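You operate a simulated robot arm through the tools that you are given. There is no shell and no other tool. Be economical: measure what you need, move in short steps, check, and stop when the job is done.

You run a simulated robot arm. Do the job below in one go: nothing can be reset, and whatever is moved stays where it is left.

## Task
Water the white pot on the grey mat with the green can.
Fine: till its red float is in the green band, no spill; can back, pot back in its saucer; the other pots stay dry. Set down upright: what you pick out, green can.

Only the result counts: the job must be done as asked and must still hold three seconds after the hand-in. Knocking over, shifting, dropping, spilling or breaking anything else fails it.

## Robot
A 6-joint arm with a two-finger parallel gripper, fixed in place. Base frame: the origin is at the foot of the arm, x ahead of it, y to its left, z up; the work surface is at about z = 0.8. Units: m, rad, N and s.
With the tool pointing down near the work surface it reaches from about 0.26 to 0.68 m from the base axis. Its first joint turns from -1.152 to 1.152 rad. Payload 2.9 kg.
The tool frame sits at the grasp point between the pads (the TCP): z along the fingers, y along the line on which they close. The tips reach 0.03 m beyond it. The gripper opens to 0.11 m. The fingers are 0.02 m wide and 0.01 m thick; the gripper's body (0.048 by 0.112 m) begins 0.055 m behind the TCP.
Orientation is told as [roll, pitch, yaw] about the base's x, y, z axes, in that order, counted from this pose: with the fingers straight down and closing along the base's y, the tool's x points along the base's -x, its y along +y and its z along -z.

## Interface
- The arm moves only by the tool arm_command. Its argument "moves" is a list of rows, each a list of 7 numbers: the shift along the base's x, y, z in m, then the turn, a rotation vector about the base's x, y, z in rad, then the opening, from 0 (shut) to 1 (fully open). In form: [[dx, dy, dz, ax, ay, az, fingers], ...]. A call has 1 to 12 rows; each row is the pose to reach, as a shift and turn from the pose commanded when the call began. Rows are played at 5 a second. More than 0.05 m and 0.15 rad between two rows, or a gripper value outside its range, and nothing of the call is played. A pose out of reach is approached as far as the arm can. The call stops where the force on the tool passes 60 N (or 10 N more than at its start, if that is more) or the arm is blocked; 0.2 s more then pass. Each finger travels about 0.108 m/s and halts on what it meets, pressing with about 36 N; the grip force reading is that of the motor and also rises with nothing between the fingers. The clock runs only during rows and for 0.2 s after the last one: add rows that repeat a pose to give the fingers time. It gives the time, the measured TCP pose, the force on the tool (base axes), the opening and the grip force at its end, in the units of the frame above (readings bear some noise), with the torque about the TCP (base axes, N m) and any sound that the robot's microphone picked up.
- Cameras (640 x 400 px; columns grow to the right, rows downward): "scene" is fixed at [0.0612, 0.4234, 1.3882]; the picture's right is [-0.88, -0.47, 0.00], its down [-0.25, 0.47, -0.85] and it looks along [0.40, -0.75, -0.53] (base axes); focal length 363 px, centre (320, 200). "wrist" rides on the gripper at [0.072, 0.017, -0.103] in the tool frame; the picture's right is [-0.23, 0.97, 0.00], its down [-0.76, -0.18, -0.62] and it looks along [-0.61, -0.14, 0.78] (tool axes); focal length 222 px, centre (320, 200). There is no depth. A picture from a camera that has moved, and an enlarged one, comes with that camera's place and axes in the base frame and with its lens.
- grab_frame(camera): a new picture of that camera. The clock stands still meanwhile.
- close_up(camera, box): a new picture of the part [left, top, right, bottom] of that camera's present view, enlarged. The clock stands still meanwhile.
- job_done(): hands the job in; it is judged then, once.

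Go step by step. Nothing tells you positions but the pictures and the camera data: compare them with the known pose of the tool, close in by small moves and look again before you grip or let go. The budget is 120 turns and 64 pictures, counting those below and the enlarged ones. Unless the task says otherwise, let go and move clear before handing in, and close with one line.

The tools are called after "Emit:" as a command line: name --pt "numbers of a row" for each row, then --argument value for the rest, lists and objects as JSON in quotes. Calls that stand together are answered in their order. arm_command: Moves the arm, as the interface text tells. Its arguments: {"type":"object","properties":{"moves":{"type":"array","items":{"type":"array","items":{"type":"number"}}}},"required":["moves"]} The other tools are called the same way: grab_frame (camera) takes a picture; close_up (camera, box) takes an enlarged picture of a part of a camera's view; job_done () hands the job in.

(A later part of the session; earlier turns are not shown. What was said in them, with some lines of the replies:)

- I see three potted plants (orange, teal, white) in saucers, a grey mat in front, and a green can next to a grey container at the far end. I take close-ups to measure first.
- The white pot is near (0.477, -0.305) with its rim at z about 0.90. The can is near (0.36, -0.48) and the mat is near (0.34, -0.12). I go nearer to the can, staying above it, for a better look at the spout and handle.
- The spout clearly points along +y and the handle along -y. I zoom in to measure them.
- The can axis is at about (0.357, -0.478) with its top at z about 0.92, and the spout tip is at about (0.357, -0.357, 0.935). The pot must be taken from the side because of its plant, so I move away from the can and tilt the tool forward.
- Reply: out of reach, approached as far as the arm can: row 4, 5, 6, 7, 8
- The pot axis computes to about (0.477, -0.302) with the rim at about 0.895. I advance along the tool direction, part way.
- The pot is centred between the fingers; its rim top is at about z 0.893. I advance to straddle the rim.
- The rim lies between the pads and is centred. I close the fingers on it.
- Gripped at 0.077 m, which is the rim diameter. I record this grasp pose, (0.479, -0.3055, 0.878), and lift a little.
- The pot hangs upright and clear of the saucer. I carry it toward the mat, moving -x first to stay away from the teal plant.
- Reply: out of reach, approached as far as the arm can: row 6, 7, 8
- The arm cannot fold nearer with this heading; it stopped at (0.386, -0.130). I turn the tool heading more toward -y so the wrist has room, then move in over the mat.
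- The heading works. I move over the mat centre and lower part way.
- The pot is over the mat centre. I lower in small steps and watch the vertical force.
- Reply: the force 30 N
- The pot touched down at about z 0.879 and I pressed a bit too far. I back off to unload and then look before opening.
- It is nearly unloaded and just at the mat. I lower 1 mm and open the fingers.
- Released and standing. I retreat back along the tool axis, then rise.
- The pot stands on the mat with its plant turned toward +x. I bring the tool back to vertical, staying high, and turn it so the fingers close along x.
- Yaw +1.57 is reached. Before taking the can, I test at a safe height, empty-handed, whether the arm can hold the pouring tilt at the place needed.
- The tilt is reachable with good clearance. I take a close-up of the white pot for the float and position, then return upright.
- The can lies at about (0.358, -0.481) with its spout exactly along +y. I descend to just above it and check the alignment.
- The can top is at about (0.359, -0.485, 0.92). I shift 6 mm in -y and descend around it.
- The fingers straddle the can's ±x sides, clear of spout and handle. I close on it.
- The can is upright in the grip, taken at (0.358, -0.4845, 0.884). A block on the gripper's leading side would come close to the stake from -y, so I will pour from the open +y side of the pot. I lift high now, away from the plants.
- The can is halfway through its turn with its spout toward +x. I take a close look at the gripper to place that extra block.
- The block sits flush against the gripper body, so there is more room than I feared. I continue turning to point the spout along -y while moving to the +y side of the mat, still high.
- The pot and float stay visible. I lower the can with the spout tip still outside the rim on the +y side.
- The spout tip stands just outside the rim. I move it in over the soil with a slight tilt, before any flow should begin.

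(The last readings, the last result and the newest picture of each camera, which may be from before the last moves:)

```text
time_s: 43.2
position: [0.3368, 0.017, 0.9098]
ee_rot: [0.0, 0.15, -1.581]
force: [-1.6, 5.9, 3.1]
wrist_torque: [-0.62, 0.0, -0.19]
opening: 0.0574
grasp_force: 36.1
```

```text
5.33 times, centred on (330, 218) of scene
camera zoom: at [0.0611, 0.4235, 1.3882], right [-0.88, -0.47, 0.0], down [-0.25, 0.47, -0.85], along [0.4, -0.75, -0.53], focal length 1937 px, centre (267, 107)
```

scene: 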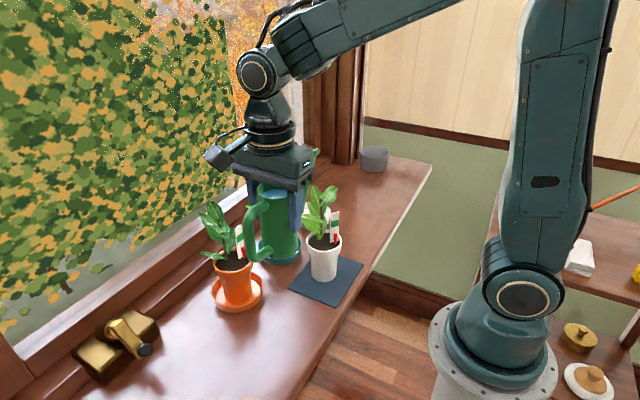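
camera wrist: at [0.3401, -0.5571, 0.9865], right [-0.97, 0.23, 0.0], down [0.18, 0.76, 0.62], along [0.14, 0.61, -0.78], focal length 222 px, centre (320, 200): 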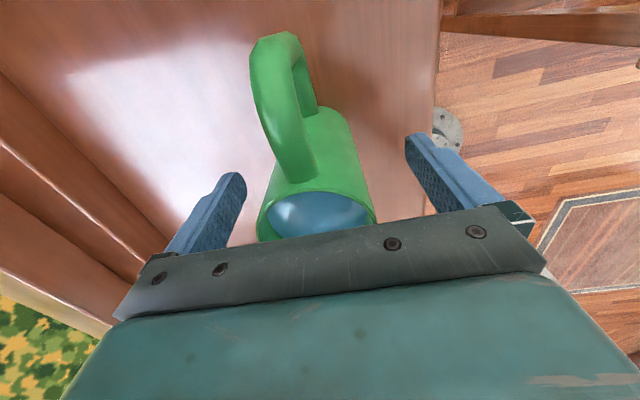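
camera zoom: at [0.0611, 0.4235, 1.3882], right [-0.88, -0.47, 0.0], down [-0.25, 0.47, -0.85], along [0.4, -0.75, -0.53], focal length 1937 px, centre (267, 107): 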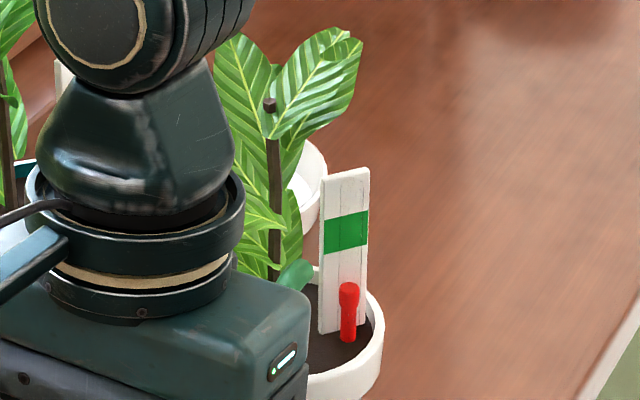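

There is a contact reading: the spout's underside is probably pressing on the pot's rim. The pot has not moved. I raise by 2 cm at once and check.

Emit:
arm_command --pt "0 0 0.01 0 0 0 0.2" --pt "0 0 0.022 0 0 0 0.2" --pt "0 0 0.022 0 0 0 0.2"

Emit:
close_up --camera "scene" --box '[270, 180, 390, 255]'

```text
time_s: 44.0
position: [0.3368, 0.0145, 0.9297]
ee_rot: [-0.002, 0.147, -1.578]
force: [0.6, -0.4, -4.3]
wrist_torque: [0.01, -0.01, 0.0]
opening: 0.0578
grasp_force: 35.9
```

```text
5.33 times, centred on (330, 218) of scene
camera zoom: at [0.0613, 0.4234, 1.3882], right [-0.88, -0.47, 0.0], down [-0.25, 0.47, -0.85], along [0.4, -0.75, -0.53], focal length 1937 px, centre (267, 107)
```

zoom: 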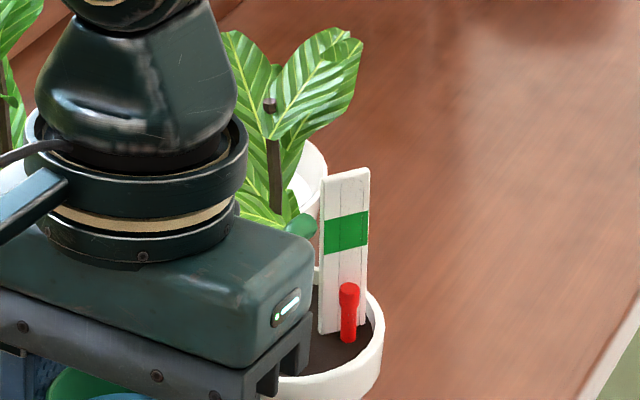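

Free again and the pot is unmoved, with the spout tip above the soil. I tilt slightly more, keeping the tip in place, and look for flow.

Emit:
arm_command --pt "0 0.002 0 0.05 0 0 0.2" --pt "0 0.004 0 0.1 0 0 0.2" --pt "0 0.004 0 0.1 0 0 0.2"

Emit:
close_up --camera "scene" --box '[270, 180, 390, 255]'

```text
time_s: 44.8
position: [0.3366, 0.0193, 0.9296]
ee_rot: [-0.002, 0.249, -1.58]
force: [-0.2, 0.3, -5.1]
wrist_torque: [0.01, 0.0, 0.01]
opening: 0.0575
grasp_force: 35.9
```

```text
5.33 times, centred on (330, 218) of scene
camera zoom: at [0.0613, 0.4234, 1.3882], right [-0.88, -0.47, 0.0], down [-0.25, 0.47, -0.85], along [0.4, -0.75, -0.53], focal length 1937 px, centre (267, 107)
```

zoom: 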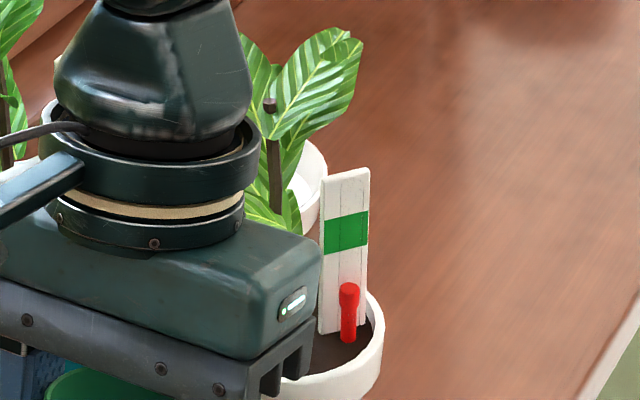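

No flow yet. I tilt to about 0.35 rad, raising slightly to hold the tip where it is.

Emit:
arm_command --pt "0 0.002 0.003 0.05 0 0 0.2" --pt "0 0.003 0.006 0.1 0 0 0.2" --pt "0 0.003 0.006 0.1 0 0 0.2"

Emit:
close_up --camera "scene" --box '[270, 180, 390, 255]'

```text
time_s: 45.6
position: [0.3364, 0.0217, 0.9365]
ee_rot: [-0.004, 0.35, -1.58]
force: [0.6, 0.6, -4.9]
wrist_torque: [-0.06, 0.0, -0.03]
opening: 0.0575
grasp_force: 36.3
```

```text
5.33 times, centred on (330, 218) of scene
camera zoom: at [0.0613, 0.4234, 1.3882], right [-0.88, -0.47, 0.0], down [-0.25, 0.47, -0.85], along [0.4, -0.75, -0.53], focal length 1937 px, centre (267, 107)
```

zoom: 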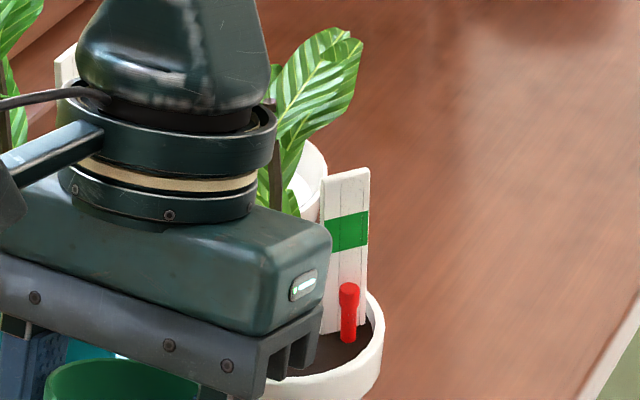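

Still no flow. I tilt further in small steps.

Emit:
arm_command --pt "0 0.0 0.003 0.04 0 0 0.2" --pt "0 0.001 0.006 0.08 0 0 0.2" --pt "0 0.001 0.006 0.08 0 0 0.2"

Emit:
close_up --camera "scene" --box '[270, 180, 390, 255]'

```text
time_s: 46.4
position: [0.3357, 0.0227, 0.9415]
ee_rot: [-0.003, 0.429, -1.582]
force: [-1.2, -0.1, -4.2]
wrist_torque: [-0.01, -0.03, 0.02]
opening: 0.0573
grasp_force: 36.2
```

```text
5.33 times, centred on (330, 218) of scene
camera zoom: at [0.0613, 0.4234, 1.3882], right [-0.88, -0.47, 0.0], down [-0.25, 0.47, -0.85], along [0.4, -0.75, -0.53], focal length 1937 px, centre (267, 107)
```

zoom: 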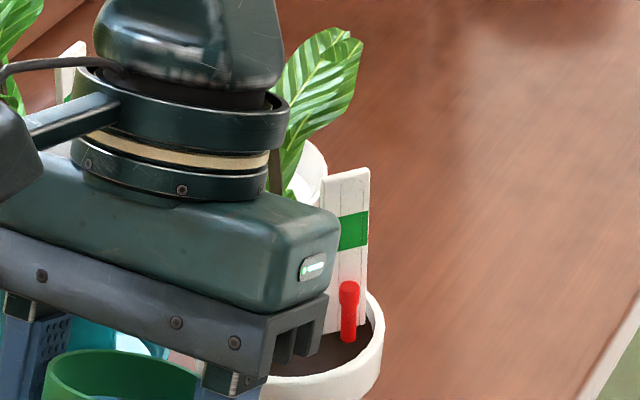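

The float seems about unchanged. I tilt a further 0.06 rad and dwell a little.

Emit:
arm_command --pt "0 0.0 0.003 0.03 0 0 0.2" --pt "0 0.0 0.006 0.06 0 0 0.2" --pt "0 0.0 0.006 0.06 0 0 0.2" --pt "0 0.0 0.006 0.06 0 0 0.2"

Emit:
close_up --camera "scene" --box '[270, 180, 390, 255]'

```text
time_s: 47.4
position: [0.3366, 0.024, 0.9478]
ee_rot: [-0.004, 0.489, -1.584]
force: [-0.4, 0.1, -3.8]
wrist_torque: [-0.04, 0.03, 0.03]
opening: 0.0573
grasp_force: 35.9
```

```text
5.33 times, centred on (330, 218) of scene
camera zoom: at [0.0613, 0.4234, 1.3882], right [-0.88, -0.47, 0.0], down [-0.25, 0.47, -0.85], along [0.4, -0.75, -0.53], focal length 1937 px, centre (267, 107)
```

zoom: 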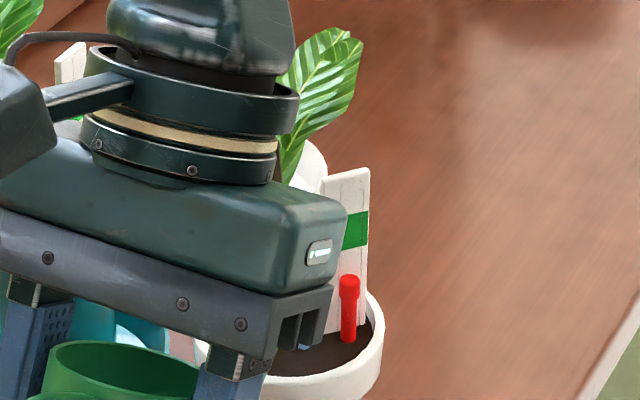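

Water is flowing and the float has begun to rise. I hold this tilt for about a second and look again.

Emit:
arm_command --pt "0 0 0 0 0 0 0.2" --pt "0 0 0 0 0 0 0.2" --pt "0 0 0 0 0 0 0.2" --pt "0 0 0 0 0 0 0.2"

Emit:
close_up --camera "scene" --box '[270, 180, 390, 255]'

```text
time_s: 48.4
position: [0.3361, 0.0237, 0.9473]
ee_rot: [-0.007, 0.489, -1.582]
force: [0.6, 0.6, -3.5]
wrist_torque: [-0.03, 0.05, 0.0]
opening: 0.0576
grasp_force: 36.3
```

```text
5.33 times, centred on (330, 218) of scene
camera zoom: at [0.0613, 0.4234, 1.3882], right [-0.88, -0.47, 0.0], down [-0.25, 0.47, -0.85], along [0.4, -0.75, -0.53], focal length 1937 px, centre (267, 107)
```

zoom: 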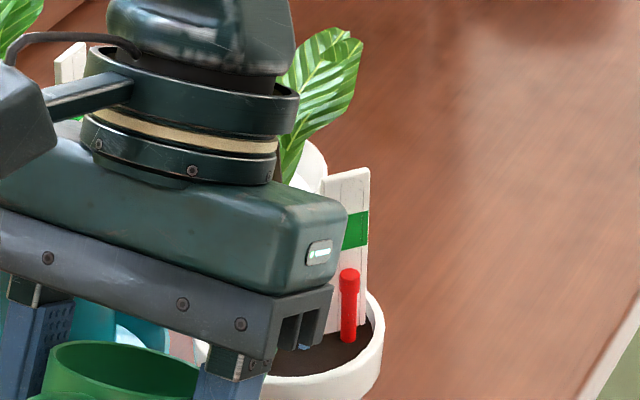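

The float is rising slowly, about 6 px per second. I tilt 0.04 more and hold.

Emit:
arm_command --pt "0 0 0.005 0.04 0 0 0.2" --pt "0 0 0.005 0.04 0 0 0.2" --pt "0 0 0.005 0.04 0 0 0.2" --pt "0 0 0.005 0.04 0 0 0.2" --pt "0 0 0.005 0.04 0 0 0.2" --pt "0 0 0.005 0.04 0 0 0.2"

Emit:
close_up --camera "scene" --box '[270, 180, 390, 255]'

```text
time_s: 49.8
position: [0.3358, 0.0238, 0.9537]
ee_rot: [-0.006, 0.529, -1.582]
force: [0.5, -0.1, -3.8]
wrist_torque: [-0.02, -0.02, 0.01]
opening: 0.0574
grasp_force: 36.3
```

```text
5.33 times, centred on (330, 218) of scene
camera zoom: at [0.0613, 0.4234, 1.3882], right [-0.88, -0.47, 0.0], down [-0.25, 0.47, -0.85], along [0.4, -0.75, -0.53], focal length 1937 px, centre (267, 107)
```

zoom: 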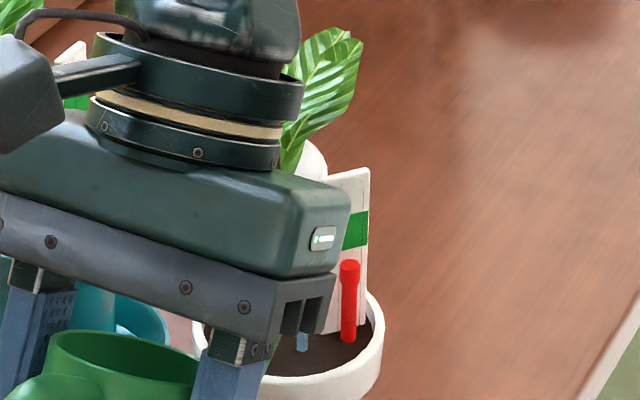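

The stream lands on the soil and the float's top is at row 260; the band spans about 212 to 250. I tilt 0.04 more and hold.

Emit:
arm_command --pt "0 0 0.005 0.04 0 0 0.2" --pt "0 0 0.005 0.04 0 0 0.2" --pt "0 0 0.005 0.04 0 0 0.2" --pt "0 0 0.005 0.04 0 0 0.2" --pt "0 0 0.005 0.04 0 0 0.2" --pt "0 0 0.005 0.04 0 0 0.2" --pt "0 0 0.005 0.04 0 0 0.2" --pt "0 0 0.005 0.04 0 0 0.2"

Emit:
close_up --camera "scene" --box '[270, 180, 390, 255]'

```text
time_s: 51.6
position: [0.3356, 0.0246, 0.9574]
ee_rot: [-0.005, 0.57, -1.582]
force: [0.5, -0.9, -2.9]
wrist_torque: [-0.01, -0.01, 0.03]
opening: 0.0575
grasp_force: 35.5
```

```text
5.33 times, centred on (330, 218) of scene
camera zoom: at [0.0613, 0.4234, 1.3882], right [-0.88, -0.47, 0.0], down [-0.25, 0.47, -0.85], along [0.4, -0.75, -0.53], focal length 1937 px, centre (267, 107)
```

zoom: 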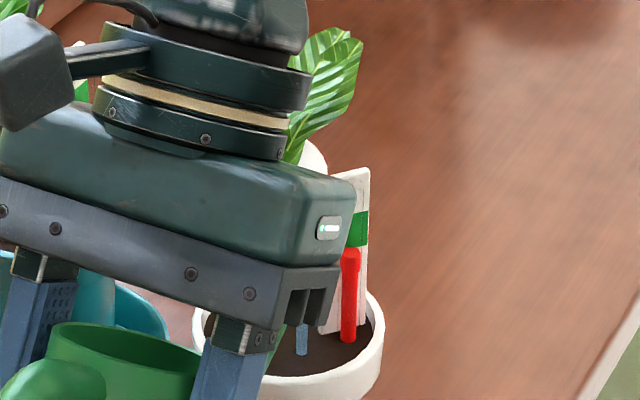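

The float's top has reached the band's lower edge, and I want the head well inside. I tilt 0.03 more and hold for about 1.6 s.

Emit:
arm_command --pt "0 0 0.004 0.03 0 0 0.2" --pt "0 0 0.004 0.03 0 0 0.2" --pt "0 0 0.004 0.03 0 0 0.2" --pt "0 0 0.004 0.03 0 0 0.2" --pt "0 0 0.004 0.03 0 0 0.2" --pt "0 0 0.004 0.03 0 0 0.2" --pt "0 0 0.004 0.03 0 0 0.2"

Emit:
close_up --camera "scene" --box '[270, 180, 390, 255]'

```text
time_s: 53.2
position: [0.3334, 0.0249, 0.9613]
ee_rot: [-0.004, 0.6, -1.58]
force: [-0.4, 0.4, -2.8]
wrist_torque: [-0.03, 0.01, -0.03]
opening: 0.0573
grasp_force: 35.8
```

```text
5.33 times, centred on (330, 218) of scene
camera zoom: at [0.0613, 0.4234, 1.3882], right [-0.88, -0.47, 0.0], down [-0.25, 0.47, -0.85], along [0.4, -0.75, -0.53], focal length 1937 px, centre (267, 107)
```

zoom: 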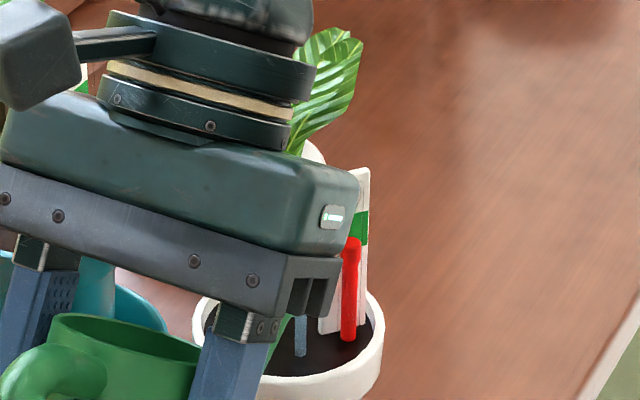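

The top is at row 237. I hold for one more second, then tilt back to stop the flow with the tip still over the pot.

Emit:
arm_command --pt "0 0 0 0 0 0 0.2" --pt "0 0 0 0 0 0 0.2" --pt "0 0 0 0 0 0 0.2" --pt "0 0 0 -0.1 0 0 0.2" --pt "0 0 -0.005 -0.2 0 0 0.2" --pt "0 0 -0.01 -0.3 0 0 0.2" --pt "0 0 -0.01 -0.4 0 0 0.2" --pt "0 -0.001 -0.01 -0.45 0 0 0.2" --pt "0 -0.001 -0.01 -0.45 0 0 0.2" --pt "0 -0.001 -0.01 -0.45 0 0 0.2"

Emit:
close_up --camera "scene" --box '[270, 180, 390, 255]'

```text
time_s: 55.4
position: [0.336, 0.0229, 0.9505]
ee_rot: [-0.002, 0.149, -1.58]
force: [-0.1, -0.2, -3.7]
wrist_torque: [-0.04, -0.03, 0.02]
opening: 0.0575
grasp_force: 36.1
```

```text
5.33 times, centred on (330, 218) of scene
camera zoom: at [0.0613, 0.4234, 1.3882], right [-0.88, -0.47, 0.0], down [-0.25, 0.47, -0.85], along [0.4, -0.75, -0.53], focal length 1937 px, centre (267, 107)
```

zoom: 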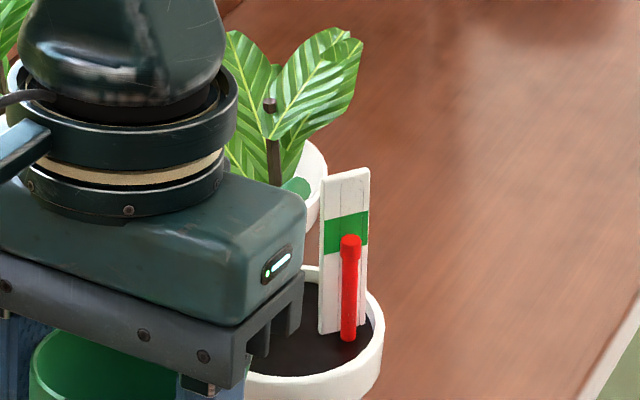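

The float's head is now inside the green band. Allowing for it standing in front of the stake, it is near the middle. I level the can, draw it back and raise it.

Emit:
arm_command --pt "0 0 0.01 -0.08 0 0 0.2" --pt "0 0.005 0.02 -0.15 0 0 0.2" --pt "0 0.02 0.03 -0.15 0 0 0.2" --pt "0 0.03 0.06 -0.15 0 0 0.2" --pt "0 0.03 0.1 -0.15 0 0 0.2" --pt "0 0.03 0.14 -0.15 0 0 0.2" --pt "-0.01 0.03 0.175 -0.15 0 0 0.2" --pt "-0.02 0.03 0.2 -0.15 0 0 0.2" --pt "-0.035 0.025 0.225 -0.15 0 0 0.2" --pt "-0.035 0.02 0.225 -0.15 0 0 0.2"

Emit:
arm_command --pt "0 0 0 0 0 0.07 0.2" --pt "0 -0.005 0 0 0 0.18 0.2" --pt "0 -0.015 0 0 0 0.31 0.2" --pt "0 -0.03 0 0 0 0.44 0.2" --pt "0 -0.05 0 0 0 0.57 0.2" --pt "0 -0.07 0 0 0 0.7 0.2" --pt "0 -0.09 0 0 0 0.83 0.2" --pt "0 -0.11 0 0 0 0.96 0.2" --pt "0 -0.13 0 0 0 1.09 0.2" --pt "0 -0.15 0 0 0 1.22 0.2" --pt "0 -0.17 0 0 0 1.35 0.2" --pt "0 -0.19 0 0 0 1.48 0.2"

Emit:
grab_frame --camera "scene"

```text
time_s: 57.6
position: [0.3008, 0.0422, 1.1767]
ee_rot: [0.0, -0.002, -1.58]
force: [0.4, 0.4, -2.9]
wrist_torque: [0.0, -0.02, -0.04]
opening: 0.0576
grasp_force: 35.8
```

```text
time_s: 60.2
position: [0.3011, -0.1486, 1.1777]
ee_rot: [-0.001, -0.001, -0.099]
force: [-0.1, 0.9, -3.5]
wrist_torque: [0.0, 0.02, 0.02]
opening: 0.0576
grasp_force: 35.8
```

```text
14 pictures are left
```

scene: 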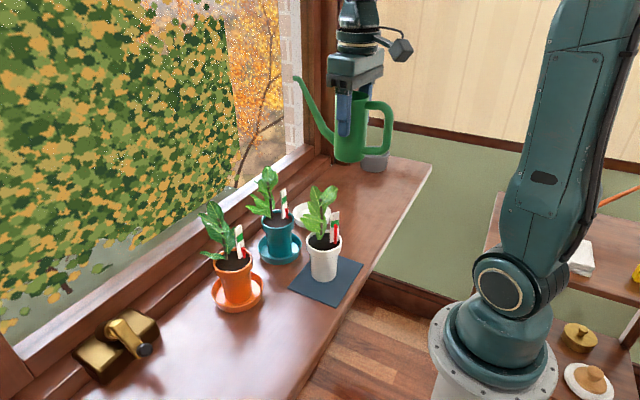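

No spill shows and the can is upright. I finish turning the can and bring it above its old spot.

Emit:
arm_command --pt "0 -0.01 0 0 0 0.1 0.2" --pt "0 -0.02 0 0 0 0.23 0.2" --pt "0 -0.03 0 0 0 0.36 0.2" --pt "0 -0.04 0 0 0 0.5 0.2" --pt "0 -0.05 0 0 0 0.64 0.2" --pt "0 -0.06 0 0 0 0.78 0.2" --pt "0 -0.07 0 0 0 0.92 0.2" --pt "0 -0.08 0 0 0 1.06 0.2" --pt "0 -0.09 0 0 0 1.2 0.2" --pt "0 -0.1 0 0 0 1.34 0.2" --pt "0 -0.11 0 0 0 1.48 0.2" --pt "0 -0.111 0 0 0 1.62 0.2"

Emit:
arm_command --pt "0.005 -0.02 0 0 0 0.05 0.2" --pt "0.015 -0.055 0 0 0 0.05 0.2" --pt "0.025 -0.09 -0.01 0 0 0.05 0.2" --pt "0.035 -0.125 -0.02 0 0 0.05 0.2" --pt "0.045 -0.16 -0.035 0 0 0.05 0.2" --pt "0.053 -0.195 -0.055 0 0 0.05 0.2" --pt "0.057 -0.22 -0.08 0 0 0.05 0.2" --pt "0.057 -0.225 -0.115 0 0 0.05 0.2" --pt "0.057 -0.225 -0.15 0 0 0.05 0.2" --pt "0.057 -0.225 -0.185 0 0 0.05 0.2" --pt "0.057 -0.225 -0.22 0 0 0.05 0.2" --pt "0.057 -0.225 -0.25 0 0 0.05 0.2"

```text
time_s: 62.8
position: [0.2996, -0.2573, 1.1777]
ee_rot: [0.0, -0.001, 1.521]
force: [0.3, -0.4, -2.9]
wrist_torque: [-0.02, -0.03, -0.01]
opening: 0.0575
grasp_force: 36.4
```

```text
time_s: 65.4
position: [0.3585, -0.4849, 0.9223]
ee_rot: [0.0, -0.001, 1.57]
force: [-0.8, -0.2, -3.4]
wrist_torque: [-0.04, -0.01, -0.02]
opening: 0.0577
grasp_force: 36.0
```

The can is over its place, about 38 mm above. I check the picture and lower most of the way.

Emit:
arm_command --pt "0 0 -0.015 0 0 0 0.2" --pt "0 0 -0.028 0 0 0 0.2" --pt "0 0 -0.033 0 0 0 0.2" --pt "0 0 -0.033 0 0 0 0.2"

Emit:
close_up --camera "scene" --box '[320, 120, 440, 195]'

```text
time_s: 66.4
position: [0.3591, -0.4846, 0.8923]
ee_rot: [-0.001, -0.003, 1.571]
force: [0.6, 0.3, -2.8]
wrist_torque: [0.0, -0.02, -0.01]
opening: 0.0574
grasp_force: 35.9
```

```text
5.33 times, centred on (380, 158) of scene
camera zoom: at [0.0613, 0.4233, 1.3882], right [-0.88, -0.47, 0.0], down [-0.25, 0.47, -0.85], along [0.4, -0.75, -0.53], focal length 1937 px, centre (0, 427)
```

zoom: 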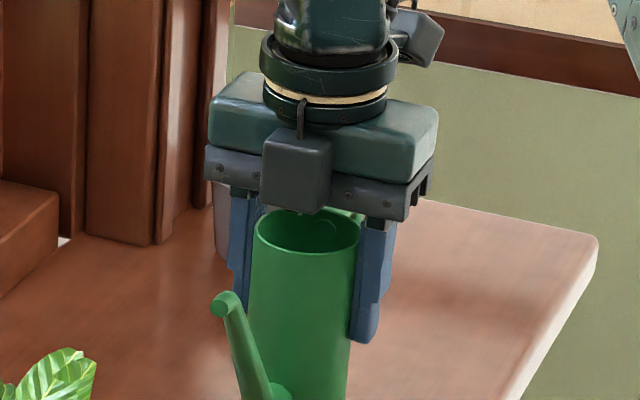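

It is upright and in line with its old place. I lower in small steps until it touches.

Emit:
arm_command --pt "0 0 -0.002 0 0 0 0.2" --pt "0 0 -0.004 0 0 0 0.2"

Emit:
arm_command --pt "0 0 -0.001 0 0 0 0.2" --pt "0 0 -0.002 0 0 0 0.2"

```text
time_s: 67.0
position: [0.3598, -0.4836, 0.8888]
ee_rot: [0.001, -0.003, 1.57]
force: [-0.3, 0.3, -2.8]
wrist_torque: [-0.03, -0.04, 0.01]
opening: 0.0575
grasp_force: 36.2
```

```text
time_s: 67.6
position: [0.3582, -0.4843, 0.8872]
ee_rot: [-0.002, 0.0, 1.571]
force: [0.4, 0.0, -2.9]
wrist_torque: [0.01, -0.01, 0.01]
opening: 0.0575
grasp_force: 36.0
```

Emit:
arm_command --pt "0 0 -0.001 0 0 0 0.2" --pt "0 0 -0.002 0 0 0 0.2"

Emit:
arm_command --pt "0 0 -0.001 0 0 0 0.2" --pt "0 0 -0.001 0 0 0 0.2"

```text
time_s: 68.2
position: [0.3576, -0.4837, 0.8851]
ee_rot: [-0.001, -0.001, 1.571]
force: [0.1, -0.4, -4.1]
wrist_torque: [-0.03, -0.04, 0.03]
opening: 0.0578
grasp_force: 35.9
```

```text
time_s: 68.8
position: [0.3577, -0.4843, 0.8839]
ee_rot: [-0.001, -0.002, 1.572]
force: [-0.2, -0.6, -2.8]
wrist_torque: [-0.06, -0.02, -0.01]
opening: 0.0575
grasp_force: 36.0
```

Still no contact, and the height nearly matches the original grasp. I go down another 1 to 2 mm.

Emit:
arm_command --pt "0 0 -0.001 0 0 0 0.2" --pt "0 0 -0.001 0 0 0 0.2"

Emit:
arm_command --pt "0 0 -0.001 0 0 0 0.2" --pt "0 0 -0.001 0 0 0 0.2"

```text
time_s: 69.4
position: [0.3575, -0.4839, 0.8846]
ee_rot: [0.0, -0.003, 1.57]
force: [0.3, 1.0, 0.4]
wrist_torque: [0.03, 0.0, -0.02]
opening: 0.0578
grasp_force: 35.5
```

```text
time_s: 70.0
position: [0.3583, -0.484, 0.8853]
ee_rot: [-0.001, 0.001, 1.572]
force: [-1.9, 4.6, 9.7]
wrist_torque: [0.07, 0.28, -0.09]
opening: 0.0575
grasp_force: 36.2
```

Contact. The can stands on the sill, so I open the fingers and rise.

Emit:
arm_command --pt "0 0 0.001 0 0 0 0.2" --pt "0 0 0.001 0 0 0 0.6" --pt "0 0 0.001 0 0 0 0.8" --pt "0 0 0.001 0 0 0 1" --pt "0 0 0.001 0 0 0 1"

Emit:
arm_command --pt "0 0 0.03 0 0 0 1" --pt "0 0 0.07 0 0 0 1" --pt "0 0 0.11 0 0 0 1" --pt "0 0 0.15 0 0 0 1" --pt "-0.01 0.01 0.19 0 0 0 1" --pt "-0.02 0.04 0.22 0 0 0 1" --pt "-0.03 0.08 0.25 0 0 0 1" --pt "-0.04 0.12 0.27 0 0 0 1" --pt "-0.05 0.16 0.27 0 0 0 1" --pt "-0.058 0.2 0.27 0 0 0 1" --pt "-0.058 0.24 0.27 0 0 0 1"

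Emit:
close_up --camera "scene" --box '[270, 130, 430, 255]'

```text
time_s: 71.2
position: [0.3581, -0.4827, 0.8841]
ee_rot: [0.0, -0.001, 1.57]
force: [0.9, 0.6, -0.3]
wrist_torque: [0.0, 0.01, -0.01]
opening: 0.1098
grasp_force: 0.1
```

```text
refused: row 7 steps farther than a row can; nothing moved
```

```text
3.20 times, centred on (350, 192) of scene
camera zoom: at [0.0612, 0.4234, 1.3882], right [-0.88, -0.47, 0.0], down [-0.25, 0.47, -0.85], along [0.4, -0.75, -0.53], focal length 1162 px, centre (224, 224)
```

zoom: 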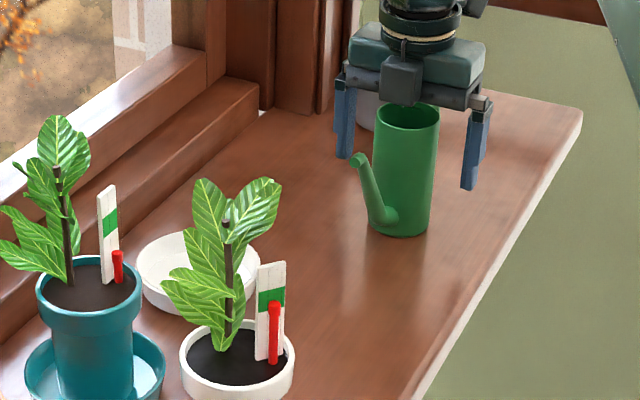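

The can is released and standing, and the float is in the band. I rise straight up and then travel back high.

Emit:
arm_command --pt "0 0 0.03 0 0 0 1" --pt "0 0 0.07 0 0 0 1" --pt "0 0 0.11 0 0 0 1" --pt "0 0 0.15 0 0 0 1" --pt "-0.01 0.01 0.19 0 0 0 1" --pt "-0.02 0.03 0.22 0 0 0 1" --pt "-0.03 0.06 0.25 0 0 0 1" --pt "-0.04 0.1 0.27 0 0 0 1" --pt "-0.05 0.14 0.28 0 0 0 1" --pt "-0.058 0.18 0.28 0 0 0 1" --pt "-0.058 0.22 0.28 0 0 0 1" --pt "-0.058 0.24 0.28 0 0 0 1"

Emit:
arm_command --pt "0 0 0 0 0 -0.14 1" --pt "0 0.01 0 0 0 -0.28 1" --pt "0 0.02 0 0 0 -0.42 1" --pt "0 0.03 0 0 0 -0.56 1" --pt "0 0.04 0 0 0 -0.7 1" --pt "0 0.05 0 0 0 -0.84 1" --pt "0 0.06 0 0 0 -0.98 1" --pt "0 0.07 0 0 0 -1.12 1" --pt "0 0.08 0 0 0 -1.26 1" --pt "0 0.09 0 0 0 -1.4 1" --pt "0 0.1 0 0 0 -1.54 1" --pt "0 0.11 0 0 0 -1.68 1"

Emit:
arm_command --pt "0 0.02 0 0 0 -0.14 1" --pt "0 0.04 0 0 0 -0.28 1" --pt "0 0.06 0 0 0 -0.42 1" --pt "0 0.07 0 0 0 -0.56 1" --pt "0 0.08 0 0 0 -0.7 1" --pt "0 0.09 0 0 0 -0.84 1" --pt "0 0.1 0 0 0 -0.98 1" --pt "0 0.11 0 0 0 -1.04 1"

```text
time_s: 73.8
position: [0.2992, -0.2477, 1.1667]
ee_rot: [0.001, -0.002, 1.57]
force: [0.0, 0.2, 0.1]
wrist_torque: [0.01, 0.01, 0.02]
opening: 0.11
grasp_force: 0.1
```

```text
time_s: 76.4
position: [0.3012, -0.1342, 1.165]
ee_rot: [0.001, -0.001, -0.114]
force: [-0.1, 0.4, 0.0]
wrist_torque: [-0.02, -0.02, 0.01]
opening: 0.1101
grasp_force: 0.0
```

```text
time_s: 78.2
position: [0.2987, -0.0229, 1.1639]
ee_rot: [0.0, -0.001, -1.15]
force: [0.1, -0.7, -0.1]
wrist_torque: [-0.03, 0.06, 0.01]
opening: 0.1101
grasp_force: 0.1
```

Now I pitch the tool forward again and go to the earlier retreat point beside the pot.

Emit:
arm_command --pt "0 0.005 0 -0.113 -0.051 0 1" --pt "0 0.009 0 -0.227 -0.101 0 1" --pt "0 0.009 0 -0.34 -0.152 0 1" --pt "0 0.009 0 -0.454 -0.203 0 1" --pt "0 0.009 0 -0.567 -0.254 0 1" --pt "0 0.009 -0.01 -0.68 -0.304 0 1" --pt "-0.002 0.009 -0.03 -0.794 -0.355 0 1" --pt "-0.002 0.009 -0.056 -0.794 -0.355 0 1"

Emit:
arm_command --pt "0 0 -0.04 0 0 0 1" --pt "0 0 -0.085 0 0 0 1" --pt "0 -0.01 -0.125 0 0 0 1" --pt "0.009 -0.031 -0.152 0 0 0 1"

Emit:
grab_frame --camera "wrist"

```text
time_s: 80.0
position: [0.2977, -0.015, 1.1075]
ee_rot: [0.002, -0.874, -1.149]
force: [0.7, 0.5, 0.4]
wrist_torque: [-0.03, 0.0, 0.01]
opening: 0.1099
grasp_force: 0.0
```

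```text
time_s: 81.0
position: [0.3083, -0.0453, 0.9539]
ee_rot: [0.002, -0.87, -1.152]
force: [0.1, 0.2, 0.6]
wrist_torque: [-0.04, 0.0, -0.03]
opening: 0.1098
grasp_force: 0.1
```

```text
11 pictures are left
camera wrist: at [0.2719, 0.0767, 0.9652], right [0.95, 0.26, 0.17], down [-0.16, -0.09, 0.98], along [0.27, -0.96, -0.04], focal length 222 px, centre (320, 200)
```

wrist: 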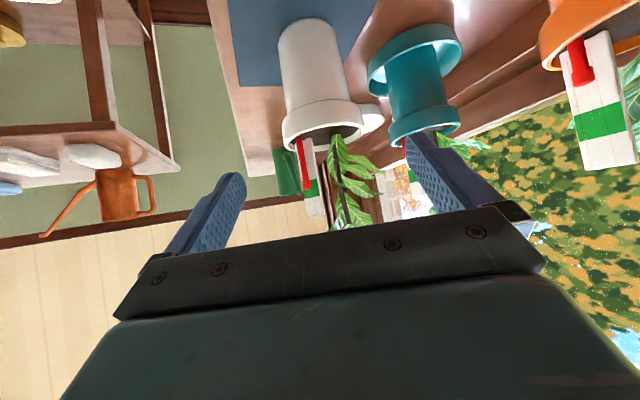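

The pot is centred between the fingers as before. I advance along the tool axis to the earlier release pose.

Emit:
arm_command --pt "0.012 -0.026 -0.025 0 0 0 1" --pt "0.024 -0.052 -0.05 0 0 0 1" --pt "0.031 -0.068 -0.065 0 0 0 1" --pt "0.037 -0.081 -0.076 0 0 0 1"

Emit:
grab_frame --camera "wrist"

```text
time_s: 82.0
position: [0.3459, -0.125, 0.8774]
ee_rot: [-0.001, -0.87, -1.15]
force: [-0.5, -0.2, 0.2]
wrist_torque: [0.0, 0.01, 0.01]
opening: 0.11
grasp_force: 0.0
```

```text
10 pictures are left
camera wrist: at [0.3094, -0.0036, 0.8884], right [0.95, 0.26, 0.17], down [-0.16, -0.09, 0.98], along [0.27, -0.96, -0.04], focal length 222 px, centre (320, 200)
```

wrist: 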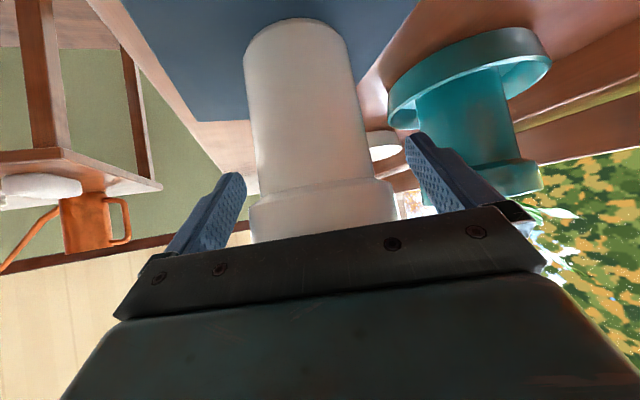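

The view is practically identical to the release view. I grip the rim and lift.

Emit:
arm_command --pt "0 0 0 0 0 0 0.8" --pt "0 0 0 0 0 0 0.5" --pt "0 0 0 0 0 0 0.3" --pt "0 0 0 0 0 0 0.3"

Emit:
arm_command --pt "0 0 0.01 0 0 0 0.3" --pt "0 0 0.025 0 0 0 0.3" --pt "0 0 0.052 0 0 0 0.3" --pt "0.02 0 0.052 0 0 0 0.3" --pt "0.042 -0.004 0.052 0 0 0 0.3" --pt "0.042 -0.004 0.052 0 0 0 0.3"

```text
time_s: 83.0
position: [0.3459, -0.1241, 0.8779]
ee_rot: [0.0, -0.871, -1.149]
force: [0.6, -1.2, 0.5]
wrist_torque: [-0.07, -0.06, -0.01]
opening: 0.0773
grasp_force: 36.3
```

```text
time_s: 84.4
position: [0.3883, -0.132, 0.9325]
ee_rot: [0.0, -0.87, -1.151]
force: [-0.1, -0.5, -5.7]
wrist_torque: [-0.02, 0.0, -0.03]
opening: 0.0772
grasp_force: 36.0
```

I turn the heading back to -0.45 rad while moving away from the mat on the reverse path.

Emit:
arm_command --pt "0 -0.005 0 0 0 0.14 0.3" --pt "-0.002 -0.015 0 0 0 0.28 0.3" --pt "-0.005 -0.025 0 0 0 0.42 0.3" --pt "-0.008 -0.035 0 0 0 0.56 0.3" --pt "-0.01 -0.05 0 0 0 0.7 0.3" --pt "-0.015 -0.08 0 0 0 0.7 0.3" --pt "-0.012 -0.11 0 0 0 0.7 0.3" --pt "0.01 -0.14 0 0 0 0.7 0.3" --pt "0.035 -0.158 0 0 0 0.7 0.3" --pt "0.062 -0.167 0 0 0 0.7 0.3" --pt "0.09 -0.173 0 0 0 0.7 0.3" --pt "0.09 -0.173 0 0 0 0.7 0.3"

Emit:
close_up --camera "scene" --box '[240, 130, 440, 255]'

```text
time_s: 87.0
position: [0.4744, -0.3008, 0.93]
ee_rot: [0.0, -0.87, -0.45]
force: [-0.1, -0.8, -4.9]
wrist_torque: [-0.03, -0.03, -0.01]
opening: 0.0776
grasp_force: 36.2
```

```text
3.20 times, centred on (340, 192) of scene
camera zoom: at [0.0613, 0.4233, 1.3882], right [-0.88, -0.47, 0.0], down [-0.25, 0.47, -0.85], along [0.4, -0.75, -0.53], focal length 1162 px, centre (256, 224)
```

zoom: 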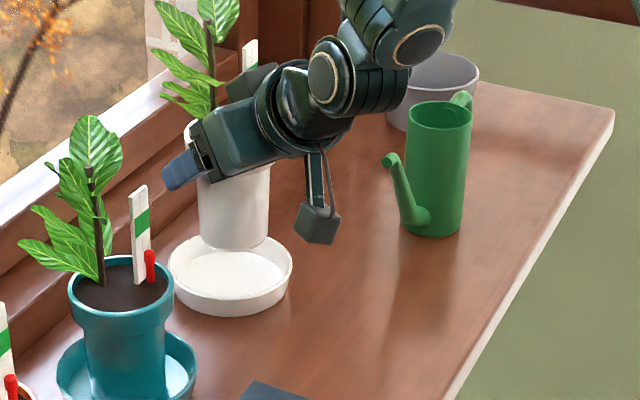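

The pot is 3 to 4 mm off its lift position. I correct that and lower most of the way.

Emit:
arm_command --pt "0.0035 -0.004 0 0 0 0 0.3" --pt "0.0035 -0.004 -0.02 0 0 0 0.3" --pt "0.0035 -0.004 -0.04 0 0 0 0.3" --pt "0.0035 -0.004 -0.04 0 0 0 0.3"

Emit:
grab_frame --camera "wrist"

Emit:
close_up --camera "scene" --box '[240, 130, 440, 255]'

```text
time_s: 88.0
position: [0.4768, -0.3083, 0.8921]
ee_rot: [0.0, -0.87, -0.451]
force: [-0.5, -0.3, -5.5]
wrist_torque: [-0.01, 0.0, 0.0]
opening: 0.0771
grasp_force: 35.6
```

```text
8 pictures are left
camera wrist: at [0.3706, -0.2374, 0.902], right [0.56, 0.81, 0.17], down [-0.06, -0.17, 0.98], along [0.83, -0.56, -0.04], focal length 222 px, centre (320, 200)
```

wrist: 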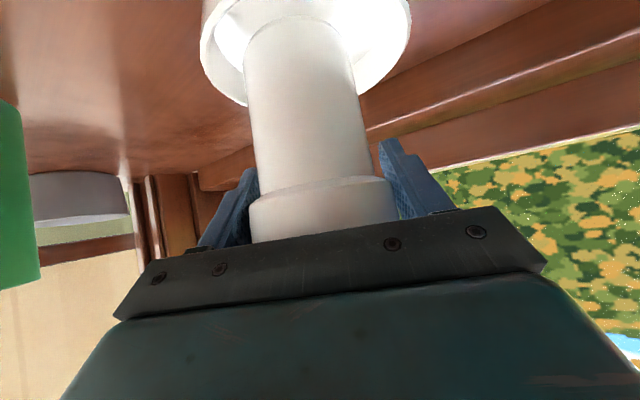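

```text
3.20 times, centred on (340, 192) of scene
camera zoom: at [0.0613, 0.4233, 1.3882], right [-0.88, -0.47, 0.0], down [-0.25, 0.47, -0.85], along [0.4, -0.75, -0.53], focal length 1162 px, centre (256, 224)
```

zoom: 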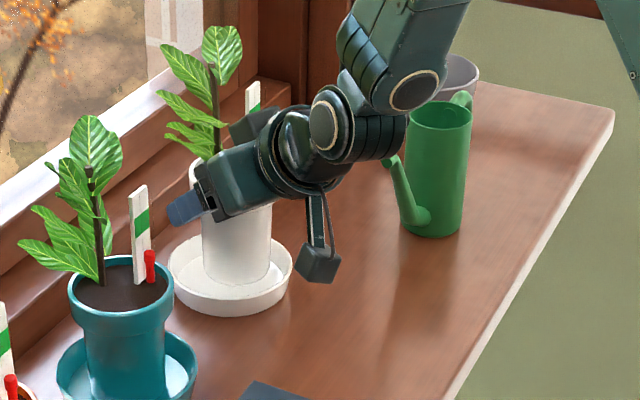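

The pot is about 5 mm off centre toward (-x, -y). I correct by (+0.004, +0.003) and lower until contact.

Emit:
arm_command --pt "0.004 0.0035 0 0 0 0 0.3" --pt "0.004 0.0035 -0.004 0 0 0 0.3" --pt "0.004 0.0035 -0.008 0 0 0 0.3" --pt "0.004 0.0035 -0.01 0 0 0 0.3"

Emit:
close_up --camera "scene" --box '[240, 130, 440, 255]'

```text
time_s: 89.0
position: [0.4839, -0.3043, 0.8826]
ee_rot: [0.0, -0.872, -0.45]
force: [-0.1, 0.0, -5.0]
wrist_torque: [0.0, 0.01, 0.0]
opening: 0.0771
grasp_force: 36.1
```

```text
3.20 times, centred on (340, 192) of scene
camera zoom: at [0.0613, 0.4233, 1.3882], right [-0.88, -0.47, 0.0], down [-0.25, 0.47, -0.85], along [0.4, -0.75, -0.53], focal length 1162 px, centre (256, 224)
```

zoom: 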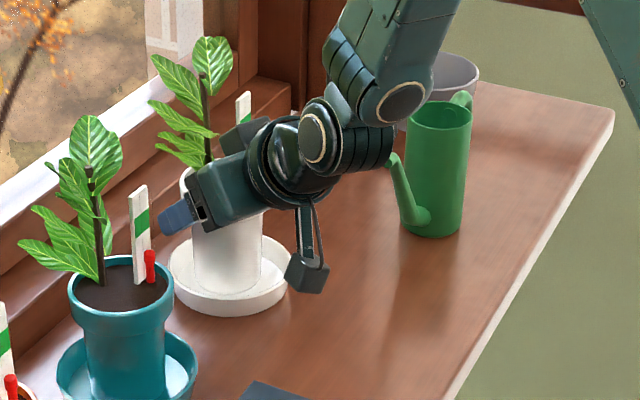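

It is now about 2 mm too far toward +x. I make a small correction and lower in 1 to 2 mm steps.

Emit:
arm_command --pt "-0.0025 -0.001 0 0 0 0 0.3" --pt "-0.0025 -0.001 -0.002 0 0 0 0.3"

Emit:
arm_command --pt "0 0 -0.001 0 0 0 0.3" --pt "0 0 -0.0015 0 0 0 0.3"

```text
time_s: 89.6
position: [0.4807, -0.307, 0.8797]
ee_rot: [0.0, -0.871, -0.45]
force: [0.4, 0.0, -4.5]
wrist_torque: [-0.02, 0.0, 0.01]
opening: 0.0772
grasp_force: 35.4
```

```text
time_s: 90.2
position: [0.482, -0.3055, 0.8789]
ee_rot: [0.001, -0.87, -0.451]
force: [-0.6, 0.1, -3.8]
wrist_torque: [-0.01, -0.01, -0.03]
opening: 0.0774
grasp_force: 36.4
```

Emit:
arm_command --pt "-0.001 0 -0.001 0 0 0 0.3" --pt "-0.001 0 -0.001 0 0 0 0.3"

Emit:
arm_command --pt "0 0 -0.001 0 0 0 0.3" --pt "0 0 -0.001 0 0 0 0.3"

```text
time_s: 90.8
position: [0.4818, -0.3053, 0.8788]
ee_rot: [0.0, -0.874, -0.45]
force: [1.3, 1.9, 6.4]
wrist_torque: [0.15, 0.01, 0.0]
opening: 0.077
grasp_force: 36.2
```

```text
time_s: 91.4
position: [0.4812, -0.3057, 0.8781]
ee_rot: [0.0, -0.875, -0.45]
force: [-3.6, 3.5, 19.1]
wrist_torque: [0.4, 0.4, -0.02]
opening: 0.0767
grasp_force: 36.2
```

Firm contact at the original seat height. I ease up 1.5 mm and look before opening.

Emit:
arm_command --pt "0 0 0.001 0 0 0 0.3" --pt "0 0 0.0015 0 0 0 0.3"

Emit:
grab_frame --camera "wrist"

```text
time_s: 92.0
position: [0.4805, -0.3046, 0.8778]
ee_rot: [-0.003, -0.873, -0.449]
force: [4.1, -1.2, 7.7]
wrist_torque: [-0.14, -0.49, -0.06]
opening: 0.0774
grasp_force: 35.8
```

```text
5 pictures are left
camera wrist: at [0.3741, -0.2349, 0.8889], right [0.56, 0.81, 0.17], down [-0.07, -0.16, 0.98], along [0.83, -0.56, -0.04], focal length 222 px, centre (320, 200)
```

wrist: 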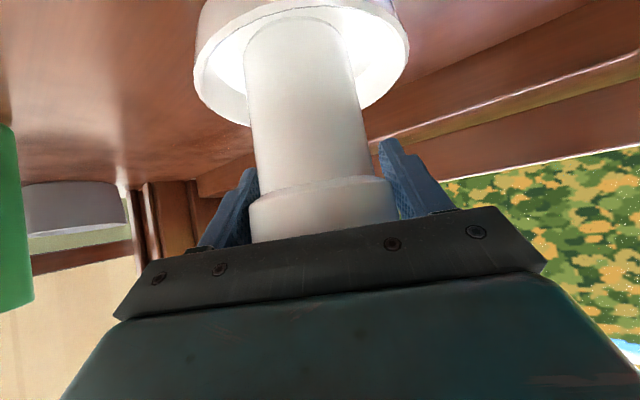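

The pot sits in the saucer just as it did at first. I open and retreat along the tool axis.

Emit:
arm_command --pt "0 0 0 0 0 0 0.75" --pt "0 0 0 0 0 0 0.9" --pt "0 0 0 0 0 0 1" --pt "0 0 0 0 0 0 1"

Emit:
arm_command --pt "-0.02 0.01 0.02 0 0 0 1" --pt "-0.045 0.022 0.045 0 0 0 1" --pt "-0.07 0.032 0.073 0 0 0 1" --pt "-0.095 0.043 0.1 0 0 0 1" --pt "-0.12 0.053 0.13 0 0 0 1" --pt "-0.14 0.06 0.17 0 0 0 1" --pt "-0.16 0.066 0.21 0 0 0 1" --pt "-0.16 0.066 0.25 0 0 0 1" --pt "-0.16 0.066 0.29 0 0 0 1"

Emit:
grab_frame --camera "scene"

Emit:
close_up --camera "scene" --box '[240, 130, 440, 255]'

```text
time_s: 93.0
position: [0.4802, -0.305, 0.8777]
ee_rot: [0.001, -0.869, -0.451]
force: [0.3, 0.1, 1.0]
wrist_torque: [0.01, -0.01, 0.03]
opening: 0.1101
grasp_force: 0.2
```

```text
time_s: 95.0
position: [0.3192, -0.2403, 1.1693]
ee_rot: [0.0, -0.871, -0.45]
force: [-0.1, 0.2, -0.5]
wrist_torque: [-0.01, 0.03, 0.01]
opening: 0.1097
grasp_force: 0.1
```

```text
4 pictures are left
```

scene: 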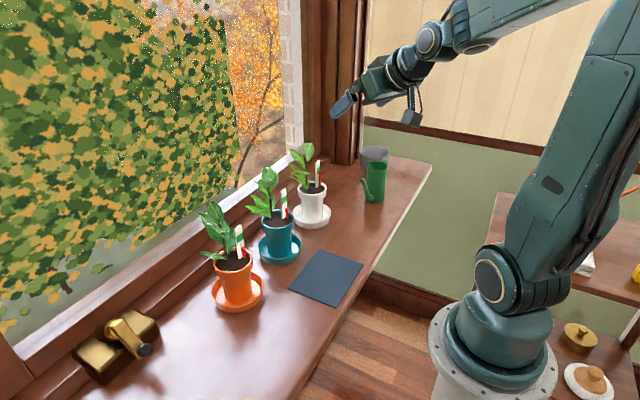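

```text
3.20 times, centred on (340, 192) of scene
camera zoom: at [0.0612, 0.4234, 1.3882], right [-0.88, -0.47, 0.0], down [-0.25, 0.47, -0.85], along [0.4, -0.75, -0.53], focal length 1162 px, centre (256, 224)
```

zoom: 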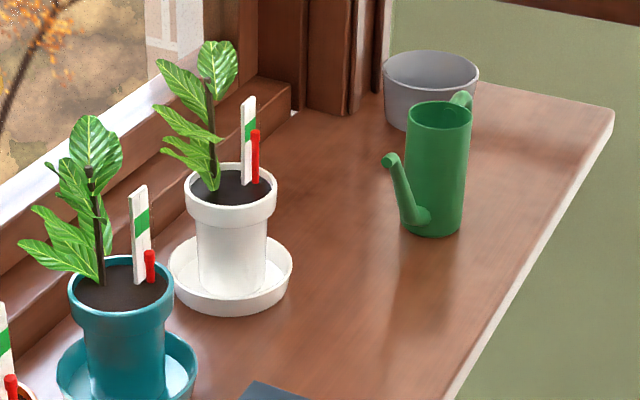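

Everything is back in place: pot in its saucer, can upright on its spot, nothing else moved. I check the float closely one last time.

Emit:
close_up --camera "scene" --box '[290, 150, 338, 180]'

```text
13.33 times, centred on (314, 165) of scene
camera zoom: at [0.0612, 0.4234, 1.3882], right [-0.88, -0.47, 0.0], down [-0.25, 0.47, -0.85], along [0.4, -0.75, -0.53], focal length 4842 px, centre (400, 667)
```

zoom: 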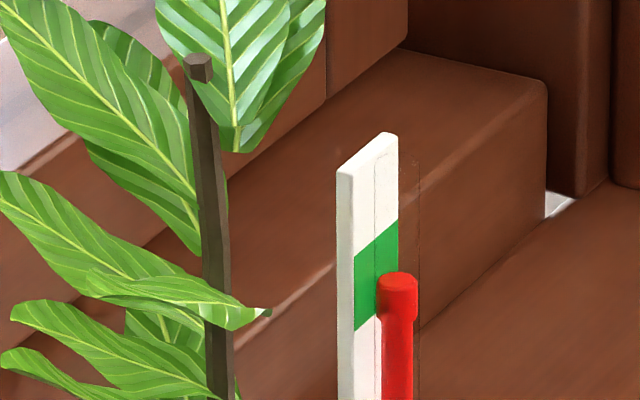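

The float's head stands within the green band, and everything is upright with the gripper clear. I hand the job in.

Emit:
job_done

```text
The job is handed in.
```

I watered the white pot on the grey mat with the green can until its red float stood in the green band. The pot is back in its saucer and the can is upright on its spot. I saw no spill, and the other pots looked dry and unmoved. The spout touched the pot's rim once before pouring, but the pot did not shift.
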